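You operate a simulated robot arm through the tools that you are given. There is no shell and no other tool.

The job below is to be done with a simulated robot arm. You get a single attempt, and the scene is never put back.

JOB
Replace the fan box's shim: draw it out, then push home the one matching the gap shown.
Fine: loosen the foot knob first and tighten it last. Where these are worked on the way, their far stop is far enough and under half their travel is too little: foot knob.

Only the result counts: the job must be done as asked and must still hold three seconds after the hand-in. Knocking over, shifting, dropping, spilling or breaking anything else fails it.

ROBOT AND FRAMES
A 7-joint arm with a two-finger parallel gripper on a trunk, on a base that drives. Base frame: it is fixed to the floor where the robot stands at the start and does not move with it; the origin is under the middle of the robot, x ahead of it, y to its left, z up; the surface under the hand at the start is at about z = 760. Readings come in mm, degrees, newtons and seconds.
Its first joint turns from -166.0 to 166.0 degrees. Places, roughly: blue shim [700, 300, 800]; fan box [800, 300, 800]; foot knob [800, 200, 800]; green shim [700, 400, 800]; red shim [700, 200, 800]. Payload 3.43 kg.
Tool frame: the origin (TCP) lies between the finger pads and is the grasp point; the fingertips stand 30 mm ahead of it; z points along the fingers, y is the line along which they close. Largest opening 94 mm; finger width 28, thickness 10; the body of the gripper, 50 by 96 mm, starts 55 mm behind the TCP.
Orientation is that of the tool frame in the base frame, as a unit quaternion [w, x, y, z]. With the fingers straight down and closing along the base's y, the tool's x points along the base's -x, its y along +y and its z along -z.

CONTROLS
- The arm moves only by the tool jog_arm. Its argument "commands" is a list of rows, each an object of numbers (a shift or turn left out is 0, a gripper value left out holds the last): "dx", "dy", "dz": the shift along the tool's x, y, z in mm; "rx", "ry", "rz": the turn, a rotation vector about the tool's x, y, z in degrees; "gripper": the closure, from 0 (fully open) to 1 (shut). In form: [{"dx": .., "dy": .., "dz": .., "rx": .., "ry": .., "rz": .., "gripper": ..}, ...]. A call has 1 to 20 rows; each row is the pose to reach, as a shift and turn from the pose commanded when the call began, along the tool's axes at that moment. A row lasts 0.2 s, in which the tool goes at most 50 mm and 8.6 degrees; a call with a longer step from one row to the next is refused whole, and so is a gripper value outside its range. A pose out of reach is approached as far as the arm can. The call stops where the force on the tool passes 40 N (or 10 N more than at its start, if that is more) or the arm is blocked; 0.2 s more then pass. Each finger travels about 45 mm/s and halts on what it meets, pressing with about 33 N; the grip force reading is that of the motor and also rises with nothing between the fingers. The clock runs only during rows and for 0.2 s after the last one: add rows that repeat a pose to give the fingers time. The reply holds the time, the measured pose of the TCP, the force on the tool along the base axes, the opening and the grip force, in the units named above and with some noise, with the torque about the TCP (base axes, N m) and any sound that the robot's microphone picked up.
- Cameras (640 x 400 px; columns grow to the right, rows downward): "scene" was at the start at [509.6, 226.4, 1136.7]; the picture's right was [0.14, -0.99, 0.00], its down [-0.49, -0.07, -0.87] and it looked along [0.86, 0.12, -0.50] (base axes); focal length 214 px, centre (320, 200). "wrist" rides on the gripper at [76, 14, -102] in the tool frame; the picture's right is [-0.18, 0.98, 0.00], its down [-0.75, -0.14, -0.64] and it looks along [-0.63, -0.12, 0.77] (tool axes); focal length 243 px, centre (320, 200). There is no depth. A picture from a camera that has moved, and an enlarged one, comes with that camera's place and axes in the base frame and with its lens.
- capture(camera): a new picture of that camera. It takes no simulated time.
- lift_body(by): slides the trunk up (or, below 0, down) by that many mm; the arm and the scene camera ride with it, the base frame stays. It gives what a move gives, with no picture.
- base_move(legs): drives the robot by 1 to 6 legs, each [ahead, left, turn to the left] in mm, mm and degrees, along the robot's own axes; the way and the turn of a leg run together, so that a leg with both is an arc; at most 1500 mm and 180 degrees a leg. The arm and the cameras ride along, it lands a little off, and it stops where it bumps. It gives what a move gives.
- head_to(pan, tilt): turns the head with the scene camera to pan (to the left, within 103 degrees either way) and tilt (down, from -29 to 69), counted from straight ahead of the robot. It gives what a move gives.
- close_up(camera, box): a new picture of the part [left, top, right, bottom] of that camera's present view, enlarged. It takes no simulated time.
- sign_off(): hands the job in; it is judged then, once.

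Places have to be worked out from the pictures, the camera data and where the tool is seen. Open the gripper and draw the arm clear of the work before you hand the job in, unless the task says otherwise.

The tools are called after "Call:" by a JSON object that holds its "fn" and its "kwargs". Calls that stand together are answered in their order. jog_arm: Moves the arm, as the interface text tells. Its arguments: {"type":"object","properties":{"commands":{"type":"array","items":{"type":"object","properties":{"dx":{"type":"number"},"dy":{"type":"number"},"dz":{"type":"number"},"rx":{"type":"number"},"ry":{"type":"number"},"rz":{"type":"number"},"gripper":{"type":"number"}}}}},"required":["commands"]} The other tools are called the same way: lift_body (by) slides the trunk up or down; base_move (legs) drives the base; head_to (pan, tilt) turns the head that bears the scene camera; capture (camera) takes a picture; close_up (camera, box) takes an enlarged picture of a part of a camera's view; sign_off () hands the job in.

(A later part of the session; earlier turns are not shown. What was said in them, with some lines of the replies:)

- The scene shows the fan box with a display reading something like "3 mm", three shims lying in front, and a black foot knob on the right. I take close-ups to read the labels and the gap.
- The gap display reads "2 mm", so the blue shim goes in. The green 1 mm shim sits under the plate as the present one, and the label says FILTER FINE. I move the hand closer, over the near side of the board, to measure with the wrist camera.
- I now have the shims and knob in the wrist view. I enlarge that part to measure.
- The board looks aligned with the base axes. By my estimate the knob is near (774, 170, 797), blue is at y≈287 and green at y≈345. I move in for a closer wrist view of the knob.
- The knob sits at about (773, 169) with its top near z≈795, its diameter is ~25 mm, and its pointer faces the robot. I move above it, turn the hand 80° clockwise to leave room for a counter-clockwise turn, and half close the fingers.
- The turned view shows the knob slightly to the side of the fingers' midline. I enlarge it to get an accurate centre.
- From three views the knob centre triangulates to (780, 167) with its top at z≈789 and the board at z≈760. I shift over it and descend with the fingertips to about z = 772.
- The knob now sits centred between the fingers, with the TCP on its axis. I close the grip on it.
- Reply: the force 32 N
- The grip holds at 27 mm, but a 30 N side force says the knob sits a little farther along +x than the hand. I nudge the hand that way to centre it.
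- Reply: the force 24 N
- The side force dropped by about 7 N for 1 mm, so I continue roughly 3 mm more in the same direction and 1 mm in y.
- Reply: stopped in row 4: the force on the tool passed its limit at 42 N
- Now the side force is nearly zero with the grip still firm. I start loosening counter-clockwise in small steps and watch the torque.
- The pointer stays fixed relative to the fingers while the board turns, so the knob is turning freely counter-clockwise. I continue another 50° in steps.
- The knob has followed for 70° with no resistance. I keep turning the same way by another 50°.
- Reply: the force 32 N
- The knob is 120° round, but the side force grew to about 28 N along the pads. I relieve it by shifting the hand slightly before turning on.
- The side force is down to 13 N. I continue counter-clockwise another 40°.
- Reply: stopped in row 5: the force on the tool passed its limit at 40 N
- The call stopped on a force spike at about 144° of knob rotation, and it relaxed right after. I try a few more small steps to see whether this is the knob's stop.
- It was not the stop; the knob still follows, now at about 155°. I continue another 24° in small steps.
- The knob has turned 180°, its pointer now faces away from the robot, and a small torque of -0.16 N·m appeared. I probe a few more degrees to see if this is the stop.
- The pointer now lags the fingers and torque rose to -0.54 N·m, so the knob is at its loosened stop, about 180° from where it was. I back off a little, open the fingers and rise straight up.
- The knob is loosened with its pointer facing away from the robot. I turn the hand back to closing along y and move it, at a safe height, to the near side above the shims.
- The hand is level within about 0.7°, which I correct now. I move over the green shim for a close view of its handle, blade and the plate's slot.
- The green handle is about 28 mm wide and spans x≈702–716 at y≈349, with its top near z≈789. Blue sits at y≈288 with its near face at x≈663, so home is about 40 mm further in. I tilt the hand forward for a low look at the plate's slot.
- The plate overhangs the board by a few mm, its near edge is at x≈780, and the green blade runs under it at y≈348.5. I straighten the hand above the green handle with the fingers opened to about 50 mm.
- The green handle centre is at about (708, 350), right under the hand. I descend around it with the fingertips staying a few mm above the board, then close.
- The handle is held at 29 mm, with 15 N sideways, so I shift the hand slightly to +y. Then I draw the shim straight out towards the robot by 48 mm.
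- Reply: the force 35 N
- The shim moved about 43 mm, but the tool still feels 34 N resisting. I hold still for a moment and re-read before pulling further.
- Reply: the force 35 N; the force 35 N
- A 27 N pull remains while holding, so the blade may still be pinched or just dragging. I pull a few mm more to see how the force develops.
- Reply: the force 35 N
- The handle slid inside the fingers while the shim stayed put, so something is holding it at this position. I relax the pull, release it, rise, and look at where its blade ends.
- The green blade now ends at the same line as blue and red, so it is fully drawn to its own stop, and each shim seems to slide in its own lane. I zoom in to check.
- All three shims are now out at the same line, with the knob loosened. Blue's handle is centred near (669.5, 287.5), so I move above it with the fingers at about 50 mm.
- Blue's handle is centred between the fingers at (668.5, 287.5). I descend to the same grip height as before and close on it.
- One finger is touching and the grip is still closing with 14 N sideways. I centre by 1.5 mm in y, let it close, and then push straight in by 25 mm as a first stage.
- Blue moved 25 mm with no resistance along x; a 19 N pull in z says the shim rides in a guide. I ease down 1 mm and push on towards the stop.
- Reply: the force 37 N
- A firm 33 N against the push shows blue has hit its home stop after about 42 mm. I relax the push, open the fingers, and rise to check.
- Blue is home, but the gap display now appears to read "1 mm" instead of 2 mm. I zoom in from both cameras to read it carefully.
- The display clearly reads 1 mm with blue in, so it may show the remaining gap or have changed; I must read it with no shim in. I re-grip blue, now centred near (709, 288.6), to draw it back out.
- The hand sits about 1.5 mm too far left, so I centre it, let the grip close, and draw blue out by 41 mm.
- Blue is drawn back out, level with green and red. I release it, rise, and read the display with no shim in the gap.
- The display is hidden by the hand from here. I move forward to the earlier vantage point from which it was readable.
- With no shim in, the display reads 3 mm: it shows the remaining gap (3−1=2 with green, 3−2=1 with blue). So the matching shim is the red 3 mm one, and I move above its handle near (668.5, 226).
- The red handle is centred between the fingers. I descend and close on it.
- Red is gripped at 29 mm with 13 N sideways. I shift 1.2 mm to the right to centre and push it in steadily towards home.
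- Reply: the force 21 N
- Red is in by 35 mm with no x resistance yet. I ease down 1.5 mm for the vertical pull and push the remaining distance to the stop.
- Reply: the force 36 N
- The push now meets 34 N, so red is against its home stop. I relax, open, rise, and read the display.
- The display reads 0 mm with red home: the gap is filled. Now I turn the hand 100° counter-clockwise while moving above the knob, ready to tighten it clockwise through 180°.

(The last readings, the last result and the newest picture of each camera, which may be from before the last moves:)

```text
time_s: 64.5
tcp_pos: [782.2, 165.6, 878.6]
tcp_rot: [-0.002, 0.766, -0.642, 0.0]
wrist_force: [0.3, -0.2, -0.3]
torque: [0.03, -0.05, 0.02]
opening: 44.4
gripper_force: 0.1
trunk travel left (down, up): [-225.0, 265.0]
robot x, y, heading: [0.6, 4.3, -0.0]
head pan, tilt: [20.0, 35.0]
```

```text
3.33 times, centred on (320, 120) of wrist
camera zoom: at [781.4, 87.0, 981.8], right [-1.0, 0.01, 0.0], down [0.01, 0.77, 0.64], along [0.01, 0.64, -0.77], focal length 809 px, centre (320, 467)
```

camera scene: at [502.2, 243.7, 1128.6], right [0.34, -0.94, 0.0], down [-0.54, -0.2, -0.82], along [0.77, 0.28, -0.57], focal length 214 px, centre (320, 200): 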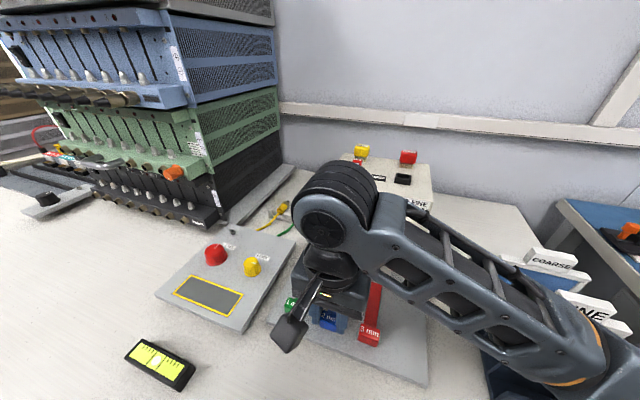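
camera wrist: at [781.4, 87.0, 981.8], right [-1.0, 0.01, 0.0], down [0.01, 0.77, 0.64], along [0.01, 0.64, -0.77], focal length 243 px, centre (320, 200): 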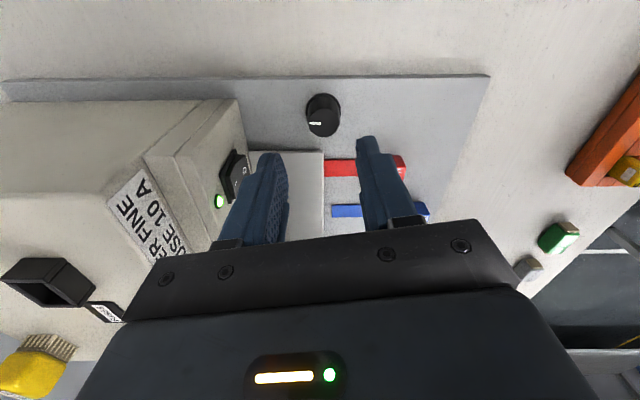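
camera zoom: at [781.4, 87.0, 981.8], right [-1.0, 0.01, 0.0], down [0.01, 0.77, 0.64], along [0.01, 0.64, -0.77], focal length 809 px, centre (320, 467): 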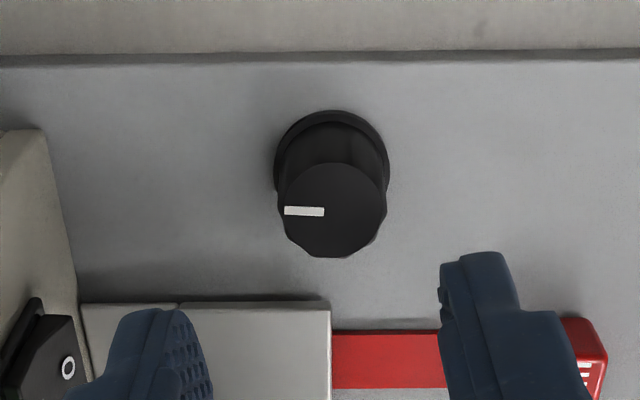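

The knob appears about 4 mm to one side of the hand, and earlier grasps showed a ~1.5 mm bias the same way. I shift accordingly and descend over it with the fingers half open.

Call:
{"fn": "jog_arm", "kwargs": {"commands": [{"dx": -2.1, "dy": 4.9, "dz": 0}, {"dx": -2.1, "dy": 4.9, "dz": 25}, {"dx": -2.1, "dy": 4.9, "dz": 50}, {"dx": -2.1, "dy": 4.9, "dz": 65}, {"dx": -2.1, "dy": 4.9, "dz": 78}, {"dx": -2.1, "dy": 4.9, "dz": 78}]}}

Call:
{"fn": "capture", "kwargs": {"camera": "wrist"}}

Call:
{"fn": "close_up", "kwargs": {"camera": "wrist", "box": [240, 100, 400, 220]}}

```text
time_s: 65.9
tcp_pos: [775.7, 168.3, 800.9]
tcp_rot: [-0.001, 0.766, -0.643, 0.0]
wrist_force: [-0.4, 0.6, 0.8]
torque: [-0.01, 0.01, 0.02]
opening: 44.3
gripper_force: 0.1
trunk travel left (down, up): [-225.0, 265.0]
robot x, y, heading: [-0.4, -2.1, 0.2]
head pan, tilt: [20.0, 35.0]
```

```text
taken
camera wrist: at [775.0, 89.6, 904.6], right [-1.0, 0.01, 0.0], down [0.01, 0.77, 0.64], along [0.01, 0.64, -0.77], focal length 243 px, centre (320, 200)
```

wrist: 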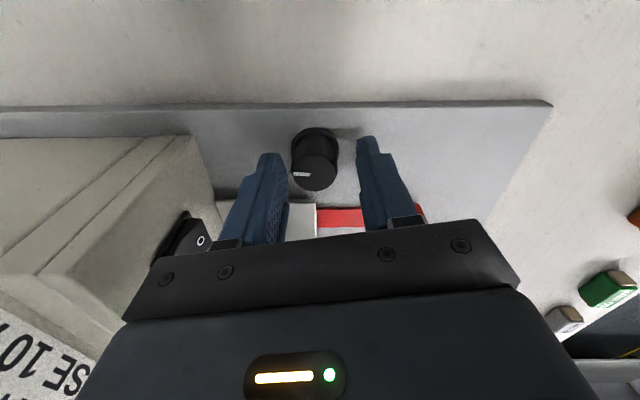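

```text
3.33 times, centred on (320, 160) of wrist
camera zoom: at [775.0, 89.6, 904.6], right [-1.0, 0.01, 0.0], down [0.01, 0.77, 0.64], along [0.01, 0.64, -0.77], focal length 809 px, centre (320, 333)
```

zoom: 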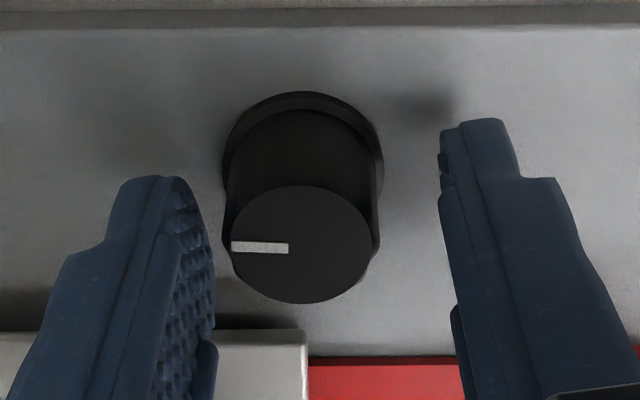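

Compared with the well-centred grip earlier (knob at column 318 in this same view), the knob now sits 18 px left, about 3 mm. I shift the hand back by 3 mm and close.

Call:
{"fn": "jog_arm", "kwargs": {"commands": [{"dy": -1.5}, {"dy": -3.0}, {"dy": -3.0}, {"dy": -3.0, "gripper": 0.78}, {"dy": -3.0, "gripper": 0.78}, {"dy": -3.0, "gripper": 0.78}]}}

Call:
{"fn": "close_up", "kwargs": {"camera": "wrist", "box": [240, 100, 400, 220]}}

```text
time_s: 67.3
tcp_pos: [779.8, 167.3, 801.3]
tcp_rot: [-0.001, 0.766, -0.642, 0.0]
wrist_force: [-2.1, -1.5, 1.4]
torque: [-0.45, 0.06, 0.03]
opening: 27.5
gripper_force: 45.5
trunk travel left (down, up): [-225.0, 265.0]
robot x, y, heading: [2.2, -3.1, -0.1]
head pan, tilt: [20.0, 35.0]
```

```text
3.33 times, centred on (320, 160) of wrist
camera zoom: at [778.0, 90.1, 904.5], right [-1.0, 0.01, 0.0], down [0.01, 0.77, 0.64], along [0.01, 0.64, -0.77], focal length 809 px, centre (320, 333)
```

zoom: 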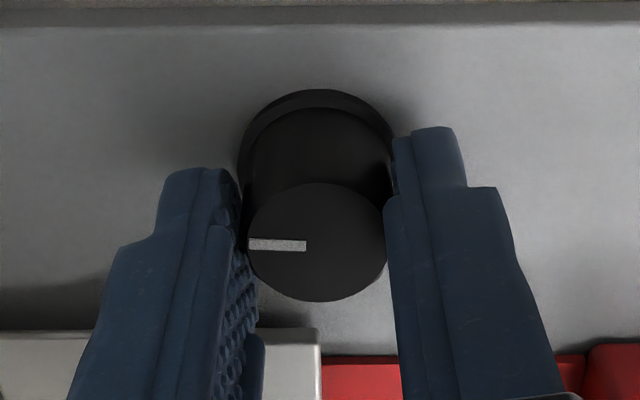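

The knob is gripped with almost no side force. I start tightening clockwise, 60° in 5° steps.

Call:
{"fn": "jog_arm", "kwargs": {"commands": [{"rz": 5, "gripper": 0.78}, {"rz": 10, "gripper": 0.78}, {"rz": 15, "gripper": 0.78}, {"rz": 20, "gripper": 0.78}, {"rz": 25, "gripper": 0.78}, {"rz": 30, "gripper": 0.78}, {"rz": 35, "gripper": 0.78}, {"rz": 40, "gripper": 0.78}, {"rz": 45, "gripper": 0.78}, {"rz": 50, "gripper": 0.78}, {"rz": 55, "gripper": 0.78}, {"rz": 60, "gripper": 0.78}]}}

Call:
{"fn": "close_up", "kwargs": {"camera": "wrist", "box": [240, 100, 400, 220]}}

```text
time_s: 69.9
tcp_pos: [778.9, 166.9, 800.9]
tcp_rot: [0.0, -0.341, 0.94, 0.001]
wrist_force: [9.1, 13.6, 7.1]
torque: [0.68, -0.7, 0.0]
opening: 27.6
gripper_force: 44.8
trunk travel left (down, up): [-225.0, 265.0]
robot x, y, heading: [-0.9, -2.5, -0.1]
head pan, tilt: [20.0, 35.0]
```

```text
3.33 times, centred on (320, 160) of wrist
camera zoom: at [712.1, 128.9, 904.3], right [-0.49, 0.87, 0.0], down [0.67, 0.37, 0.64], along [0.56, 0.32, -0.77], focal length 809 px, centre (320, 333)
```

zoom: 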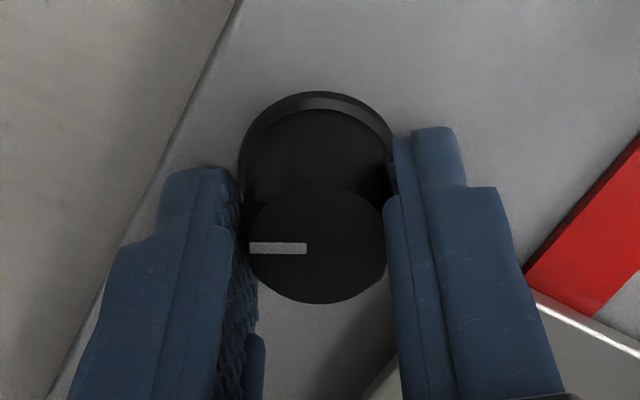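

The knob followed 60° with moderate side force. I relieve that by 1.5 mm and continue another 60° clockwise.

Call:
{"fn": "jog_arm", "kwargs": {"commands": [{"dx": -1.3, "rz": 2, "gripper": 0.78}, {"dx": -1.3, "rz": 7, "gripper": 0.78}, {"dx": -1.3, "rz": 12, "gripper": 0.78}, {"dx": -1.3, "rz": 17, "gripper": 0.78}, {"dx": -1.3, "rz": 22, "gripper": 0.78}, {"dx": -1.3, "rz": 27, "gripper": 0.78}, {"dx": -1.3, "rz": 32, "gripper": 0.78}, {"dx": -1.3, "rz": 37, "gripper": 0.78}, {"dx": -1.3, "rz": 42, "gripper": 0.78}, {"dx": -1.3, "rz": 47, "gripper": 0.78}, {"dx": -1.3, "rz": 52, "gripper": 0.78}, {"dx": -1.3, "rz": 57, "gripper": 0.78}]}}

Call:
{"fn": "close_up", "kwargs": {"camera": "wrist", "box": [240, 100, 400, 220]}}

```text
time_s: 72.5
tcp_pos: [778.7, 166.8, 802.1]
tcp_rot: [-0.001, 0.149, 0.989, -0.001]
wrist_force: [-16.8, -29.7, 1.9]
torque: [-0.18, 0.46, 0.02]
opening: 27.5
gripper_force: 45.4
trunk travel left (down, up): [-225.0, 265.0]
robot x, y, heading: [-2.2, 3.0, 0.3]
head pan, tilt: [20.0, 35.0]
```

```text
3.33 times, centred on (320, 160) of wrist
camera zoom: at [711.5, 202.6, 904.3], right [0.47, 0.89, 0.0], down [0.68, -0.36, 0.64], along [0.57, -0.3, -0.77], focal length 809 px, centre (320, 333)
```

zoom: 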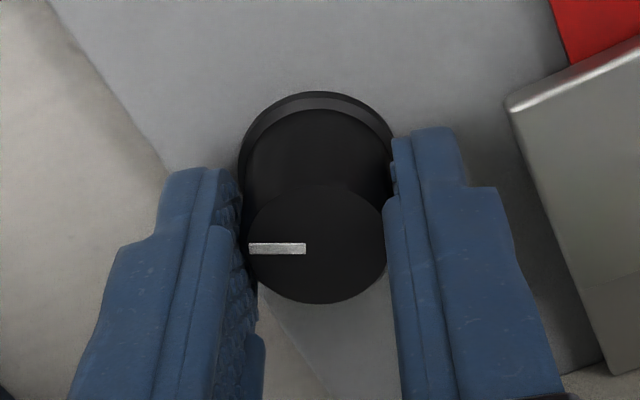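

The knob has turned 117° and a side force of 34 N has built up. I relieve it by about 1.6 mm before the last stretch.

Call:
{"fn": "jog_arm", "kwargs": {"commands": [{"dx": 0.2, "dy": -0.8, "gripper": 0.78}, {"dx": 0.3, "dy": -1.5, "gripper": 0.78}, {"dx": 0.3, "dy": -1.5, "gripper": 0.78}]}}

```text
time_s: 73.3
tcp_pos: [780.3, 167.8, 801.6]
tcp_rot: [0.001, 0.147, 0.989, 0.0]
wrist_force: [-4.5, -20.6, 0.3]
torque: [-0.72, 0.39, -0.02]
opening: 27.4
gripper_force: 45.1
trunk travel left (down, up): [-225.0, 265.0]
robot x, y, heading: [-0.8, -0.9, -0.2]
head pan, tilt: [20.0, 35.0]
```

The force fell to 21 N. I shift another millimetre and continue clockwise by 45°.

Call:
{"fn": "jog_arm", "kwargs": {"commands": [{"dy": -1.2, "gripper": 0.78}, {"dy": -1.2, "rz": 5, "gripper": 0.78}, {"dy": -1.2, "rz": 10, "gripper": 0.78}, {"dy": -1.2, "rz": 15, "gripper": 0.78}, {"dy": -1.2, "rz": 20, "gripper": 0.78}, {"dy": -1.2, "rz": 25, "gripper": 0.78}, {"dy": -1.2, "rz": 30, "gripper": 0.78}, {"dy": -1.2, "rz": 35, "gripper": 0.78}, {"dy": -1.2, "rz": 40, "gripper": 0.78}, {"dy": -1.2, "rz": 45, "gripper": 0.78}]}}

Call:
{"fn": "close_up", "kwargs": {"camera": "wrist", "box": [240, 100, 400, 220]}}

```text
time_s: 75.5
tcp_pos: [780.0, 167.1, 801.6]
tcp_rot: [0.0, 0.515, 0.857, 0.001]
wrist_force: [6.3, 11.8, 3.5]
torque: [-0.38, -0.39, 0.0]
opening: 27.5
gripper_force: 45.6
trunk travel left (down, up): [-225.0, 265.0]
robot x, y, heading: [-1.7, 1.6, 0.2]
head pan, tilt: [20.0, 35.0]
```

```text
3.33 times, centred on (320, 160) of wrist
camera zoom: at [756.3, 239.3, 904.6], right [0.95, 0.3, 0.0], down [0.23, -0.73, 0.64], along [0.19, -0.61, -0.77], focal length 809 px, centre (320, 333)
```

zoom: 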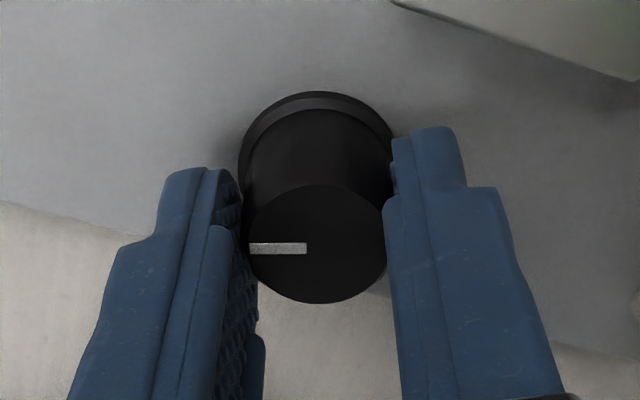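

The knob is now 162° round. I turn the last stretch and probe a few degrees beyond to confirm the tightened stop by its torque.

Call:
{"fn": "jog_arm", "kwargs": {"commands": [{"rz": 4, "gripper": 0.78}, {"rz": 8, "gripper": 0.78}, {"rz": 12, "gripper": 0.78}, {"rz": 16, "gripper": 0.78}, {"rz": 20, "gripper": 0.78}, {"rz": 23, "gripper": 0.78}]}}

Call:
{"fn": "close_up", "kwargs": {"camera": "wrist", "box": [240, 100, 400, 220]}}

```text
time_s: 76.9
tcp_pos: [779.5, 166.6, 801.6]
tcp_rot: [0.0, 0.676, 0.737, 0.0]
wrist_force: [-8.5, -1.2, 4.5]
torque: [0.13, 0.24, 0.64]
opening: 27.5
gripper_force: 45.9
trunk travel left (down, up): [-225.0, 265.0]
robot x, y, heading: [-0.9, 0.6, -0.0]
head pan, tilt: [20.0, 35.0]
```

```text
3.33 times, centred on (320, 160) of wrist
camera zoom: at [787.0, 241.7, 904.3], right [1.0, -0.1, 0.0], down [-0.08, -0.76, 0.64], along [-0.06, -0.64, -0.77], focal length 809 px, centre (320, 333)
```

zoom: 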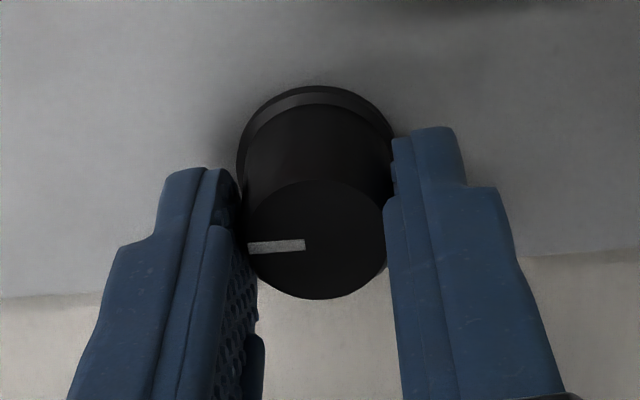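

Torque rose to +0.64 N·m and the pointer lags the fingers, so the knob is at its tightened stop. I open the fingers without turning back and rise.

Call:
{"fn": "jog_arm", "kwargs": {"commands": [{"gripper": 0.53}, {"gripper": 0.53}, {"gripper": 0.53}, {"dz": -20, "gripper": 0.53}, {"dz": -60, "gripper": 0.53}, {"dz": -100, "gripper": 0.53}, {"dz": -100, "gripper": 0.53}]}}

Call:
{"fn": "capture", "kwargs": {"camera": "wrist"}}

Call:
{"fn": "capture", "kwargs": {"camera": "scene"}}

```text
time_s: 78.5
tcp_pos: [779.3, 167.9, 902.0]
tcp_rot: [-0.001, 0.675, 0.738, 0.0]
wrist_force: [-0.5, -0.4, -0.5]
torque: [-0.01, -0.04, 0.0]
opening: 44.2
gripper_force: 0.0
trunk travel left (down, up): [-225.0, 265.0]
robot x, y, heading: [-2.0, 0.6, -0.1]
head pan, tilt: [20.0, 35.0]
```

```text
taken
camera wrist: at [786.5, 243.5, 1005.7], right [1.0, -0.1, 0.0], down [-0.07, -0.76, 0.64], along [-0.06, -0.64, -0.77], focal length 243 px, centre (320, 200)
```

wrist: 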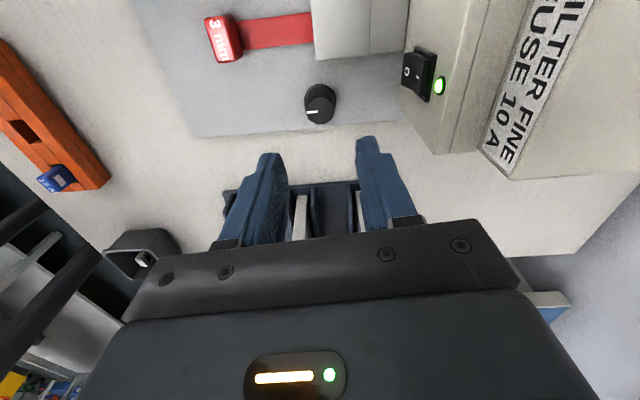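

```text
taken
camera scene: at [502.2, 243.5, 1128.5], right [0.34, -0.94, 0.0], down [-0.54, -0.2, -0.82], along [0.77, 0.28, -0.57], focal length 214 px, centre (320, 200)
```

scene: 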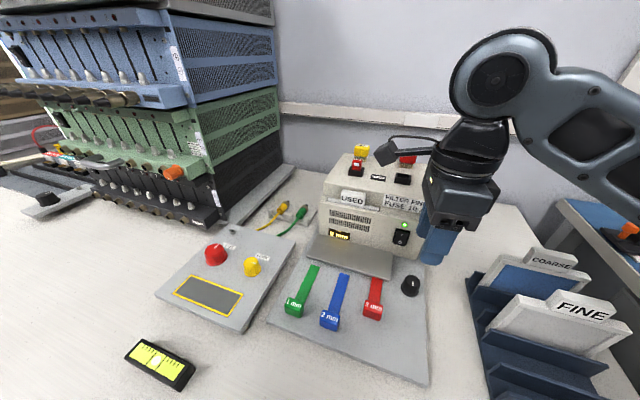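

The knob's pointer faces the robot again, as it did when tight. I raise the arm, turn the hand back and retreat clear of the work.

Call:
{"fn": "jog_arm", "kwargs": {"commands": [{"dz": -45}, {"dz": -90}, {"dz": -135}, {"dz": -170}, {"dx": -0.7, "dy": -9, "dz": -170, "rz": -7.7}, {"dx": -1.5, "dy": -18, "dz": -170, "rz": -15.4}, {"dx": -2.2, "dy": -28, "dz": -170, "rz": -23.1}, {"dx": -3, "dy": -37, "dz": -170, "rz": -30.8}, {"dx": -3.7, "dy": -46, "dz": -170, "rz": -38.5}, {"dx": -4.5, "dy": -55, "dz": -170, "rz": -46.2}, {"dx": -5.2, "dy": -64, "dz": -170, "rz": -53.9}, {"dx": -6, "dy": -74, "dz": -170, "rz": -61.6}, {"dx": -6.7, "dy": -83, "dz": -170, "rz": -69.3}, {"dx": -7.5, "dy": -92, "dz": -170, "rz": -77}, {"dx": -8.2, "dy": -101, "dz": -170, "rz": -84.9, "gripper": 0.0}, {"dx": -8.2, "dy": -101, "dz": -170, "rz": -84.9, "gripper": 0.0}, {"dx": -8.2, "dy": -101, "dz": -170, "rz": -84.9, "gripper": 0.0}]}}

Call:
{"fn": "head_to", "kwargs": {"pan": 8, "tilt": 35}}

Call:
{"fn": "capture", "kwargs": {"camera": "scene"}}

Call:
{"fn": "capture", "kwargs": {"camera": "wrist"}}

```text
time_s: 82.1
tcp_pos: [679.6, 148.2, 1071.8]
tcp_rot: [0.001, 0.0, 1.0, 0.001]
wrist_force: [-0.2, -0.7, 0.4]
torque: [0.0, -0.03, -0.01]
opening: 93.9
gripper_force: 0.0
trunk travel left (down, up): [-225.0, 265.0]
robot x, y, heading: [-0.7, -3.2, 0.0]
head pan, tilt: [20.0, 35.0]
```

```text
time_s: 82.8
tcp_pos: [679.7, 148.3, 1072.6]
tcp_rot: [0.001, 0.0, 1.0, 0.001]
wrist_force: [-0.2, 0.0, -0.1]
torque: [0.0, 0.02, 0.0]
opening: 94.2
gripper_force: 0.0
trunk travel left (down, up): [-225.0, 265.0]
robot x, y, heading: [-3.3, 1.0, 0.1]
head pan, tilt: [8.0, 35.0]
```

```text
taken
camera scene: at [506.6, 225.7, 1128.5], right [0.14, -0.99, 0.0], down [-0.57, -0.08, -0.82], along [0.81, 0.11, -0.57], focal length 214 px, centre (320, 200)
```

scene: 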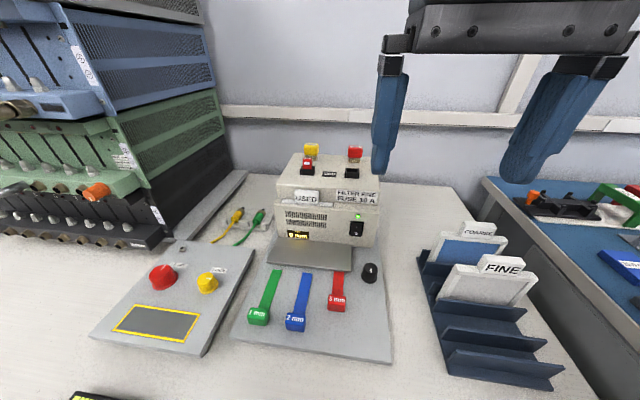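

```text
taken
camera wrist: at [603.6, 161.4, 1174.7], right [0.19, 0.98, 0.0], down [0.75, -0.14, 0.64], along [0.63, -0.12, -0.77], focal length 243 px, centre (320, 200)
```

wrist: 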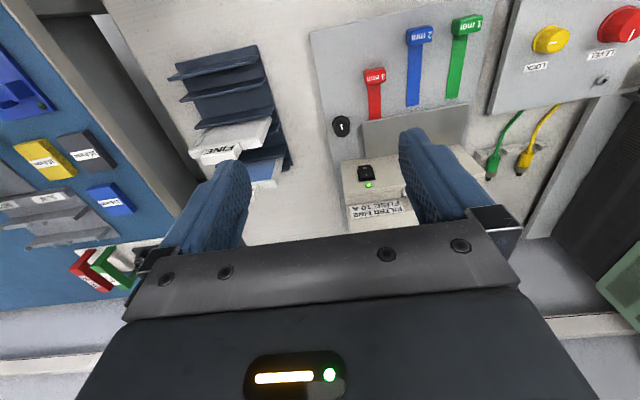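

The arm is clear. I make a last enlarged check of the display, the shims and the knob.

Call:
{"fn": "close_up", "kwargs": {"camera": "scene", "box": [230, 180, 400, 290]}}

Call:
{"fn": "close_up", "kwargs": {"camera": "scene", "box": [230, 230, 400, 350]}}

Call:
{"fn": "close_up", "kwargs": {"camera": "wrist", "box": [300, 0, 500, 160]}}

```text
3.64 times, centred on (315, 235) of scene
camera zoom: at [506.6, 225.7, 1128.5], right [0.14, -0.99, 0.0], down [-0.57, -0.08, -0.82], along [0.81, 0.11, -0.57], focal length 780 px, centre (338, 73)
```

zoom: 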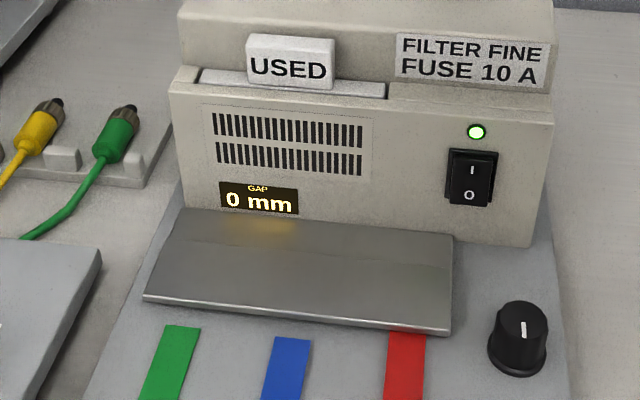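

```text
3.33 times, centred on (315, 290) of scene
camera zoom: at [506.6, 225.7, 1128.5], right [0.14, -0.99, 0.0], down [-0.57, -0.08, -0.82], along [0.81, 0.11, -0.57], focal length 715 px, centre (337, -100)
```

zoom: 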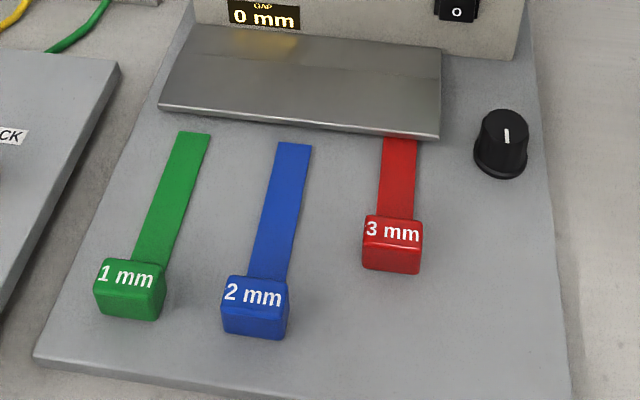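

```text
2.50 times, centred on (400, 80) of wrist
camera zoom: at [603.6, 161.4, 1174.7], right [0.19, 0.98, 0.0], down [0.75, -0.14, 0.64], along [0.63, -0.12, -0.77], focal length 606 px, centre (120, 500)
```

zoom: 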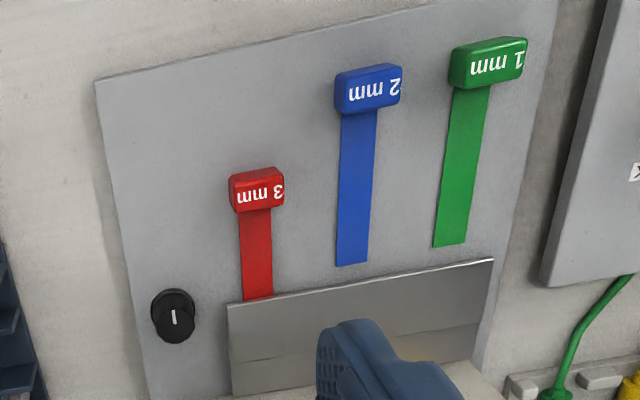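

The display reads 0 mm with the red 3 mm shim home, and green and blue are fully out. The knob is back at its tight stop and nothing else looks disturbed, so I hand the job in.

Call:
{"fn": "sign_off", "kwargs": {}}

```text
The job is handed in.
```

The fan box now has the red 3 mm shim pushed home. Its gap display reads 0 mm, and I have handed the job in.

- **Foot knob:** The label says FILTER FINE, so I loosened the knob first, turning it about 180° to its far stop. I tightened it last, back to its other stop.
- **Old shim:** The green 1 mm shim is drawn out to its stop.
- **Wrong shim first:** The display read 2 mm while green was still in, so I pushed the blue 2 mm shim home. The display then read 1 mm. I drew blue back out, and with no shim in it read 3 mm. The display shows the gap that remains, so red was the match.
- **Final state:** Blue is back out, in line with green. The gripper is open, the arm is clear of the work, and nothing else looked disturbed in the last pictures.
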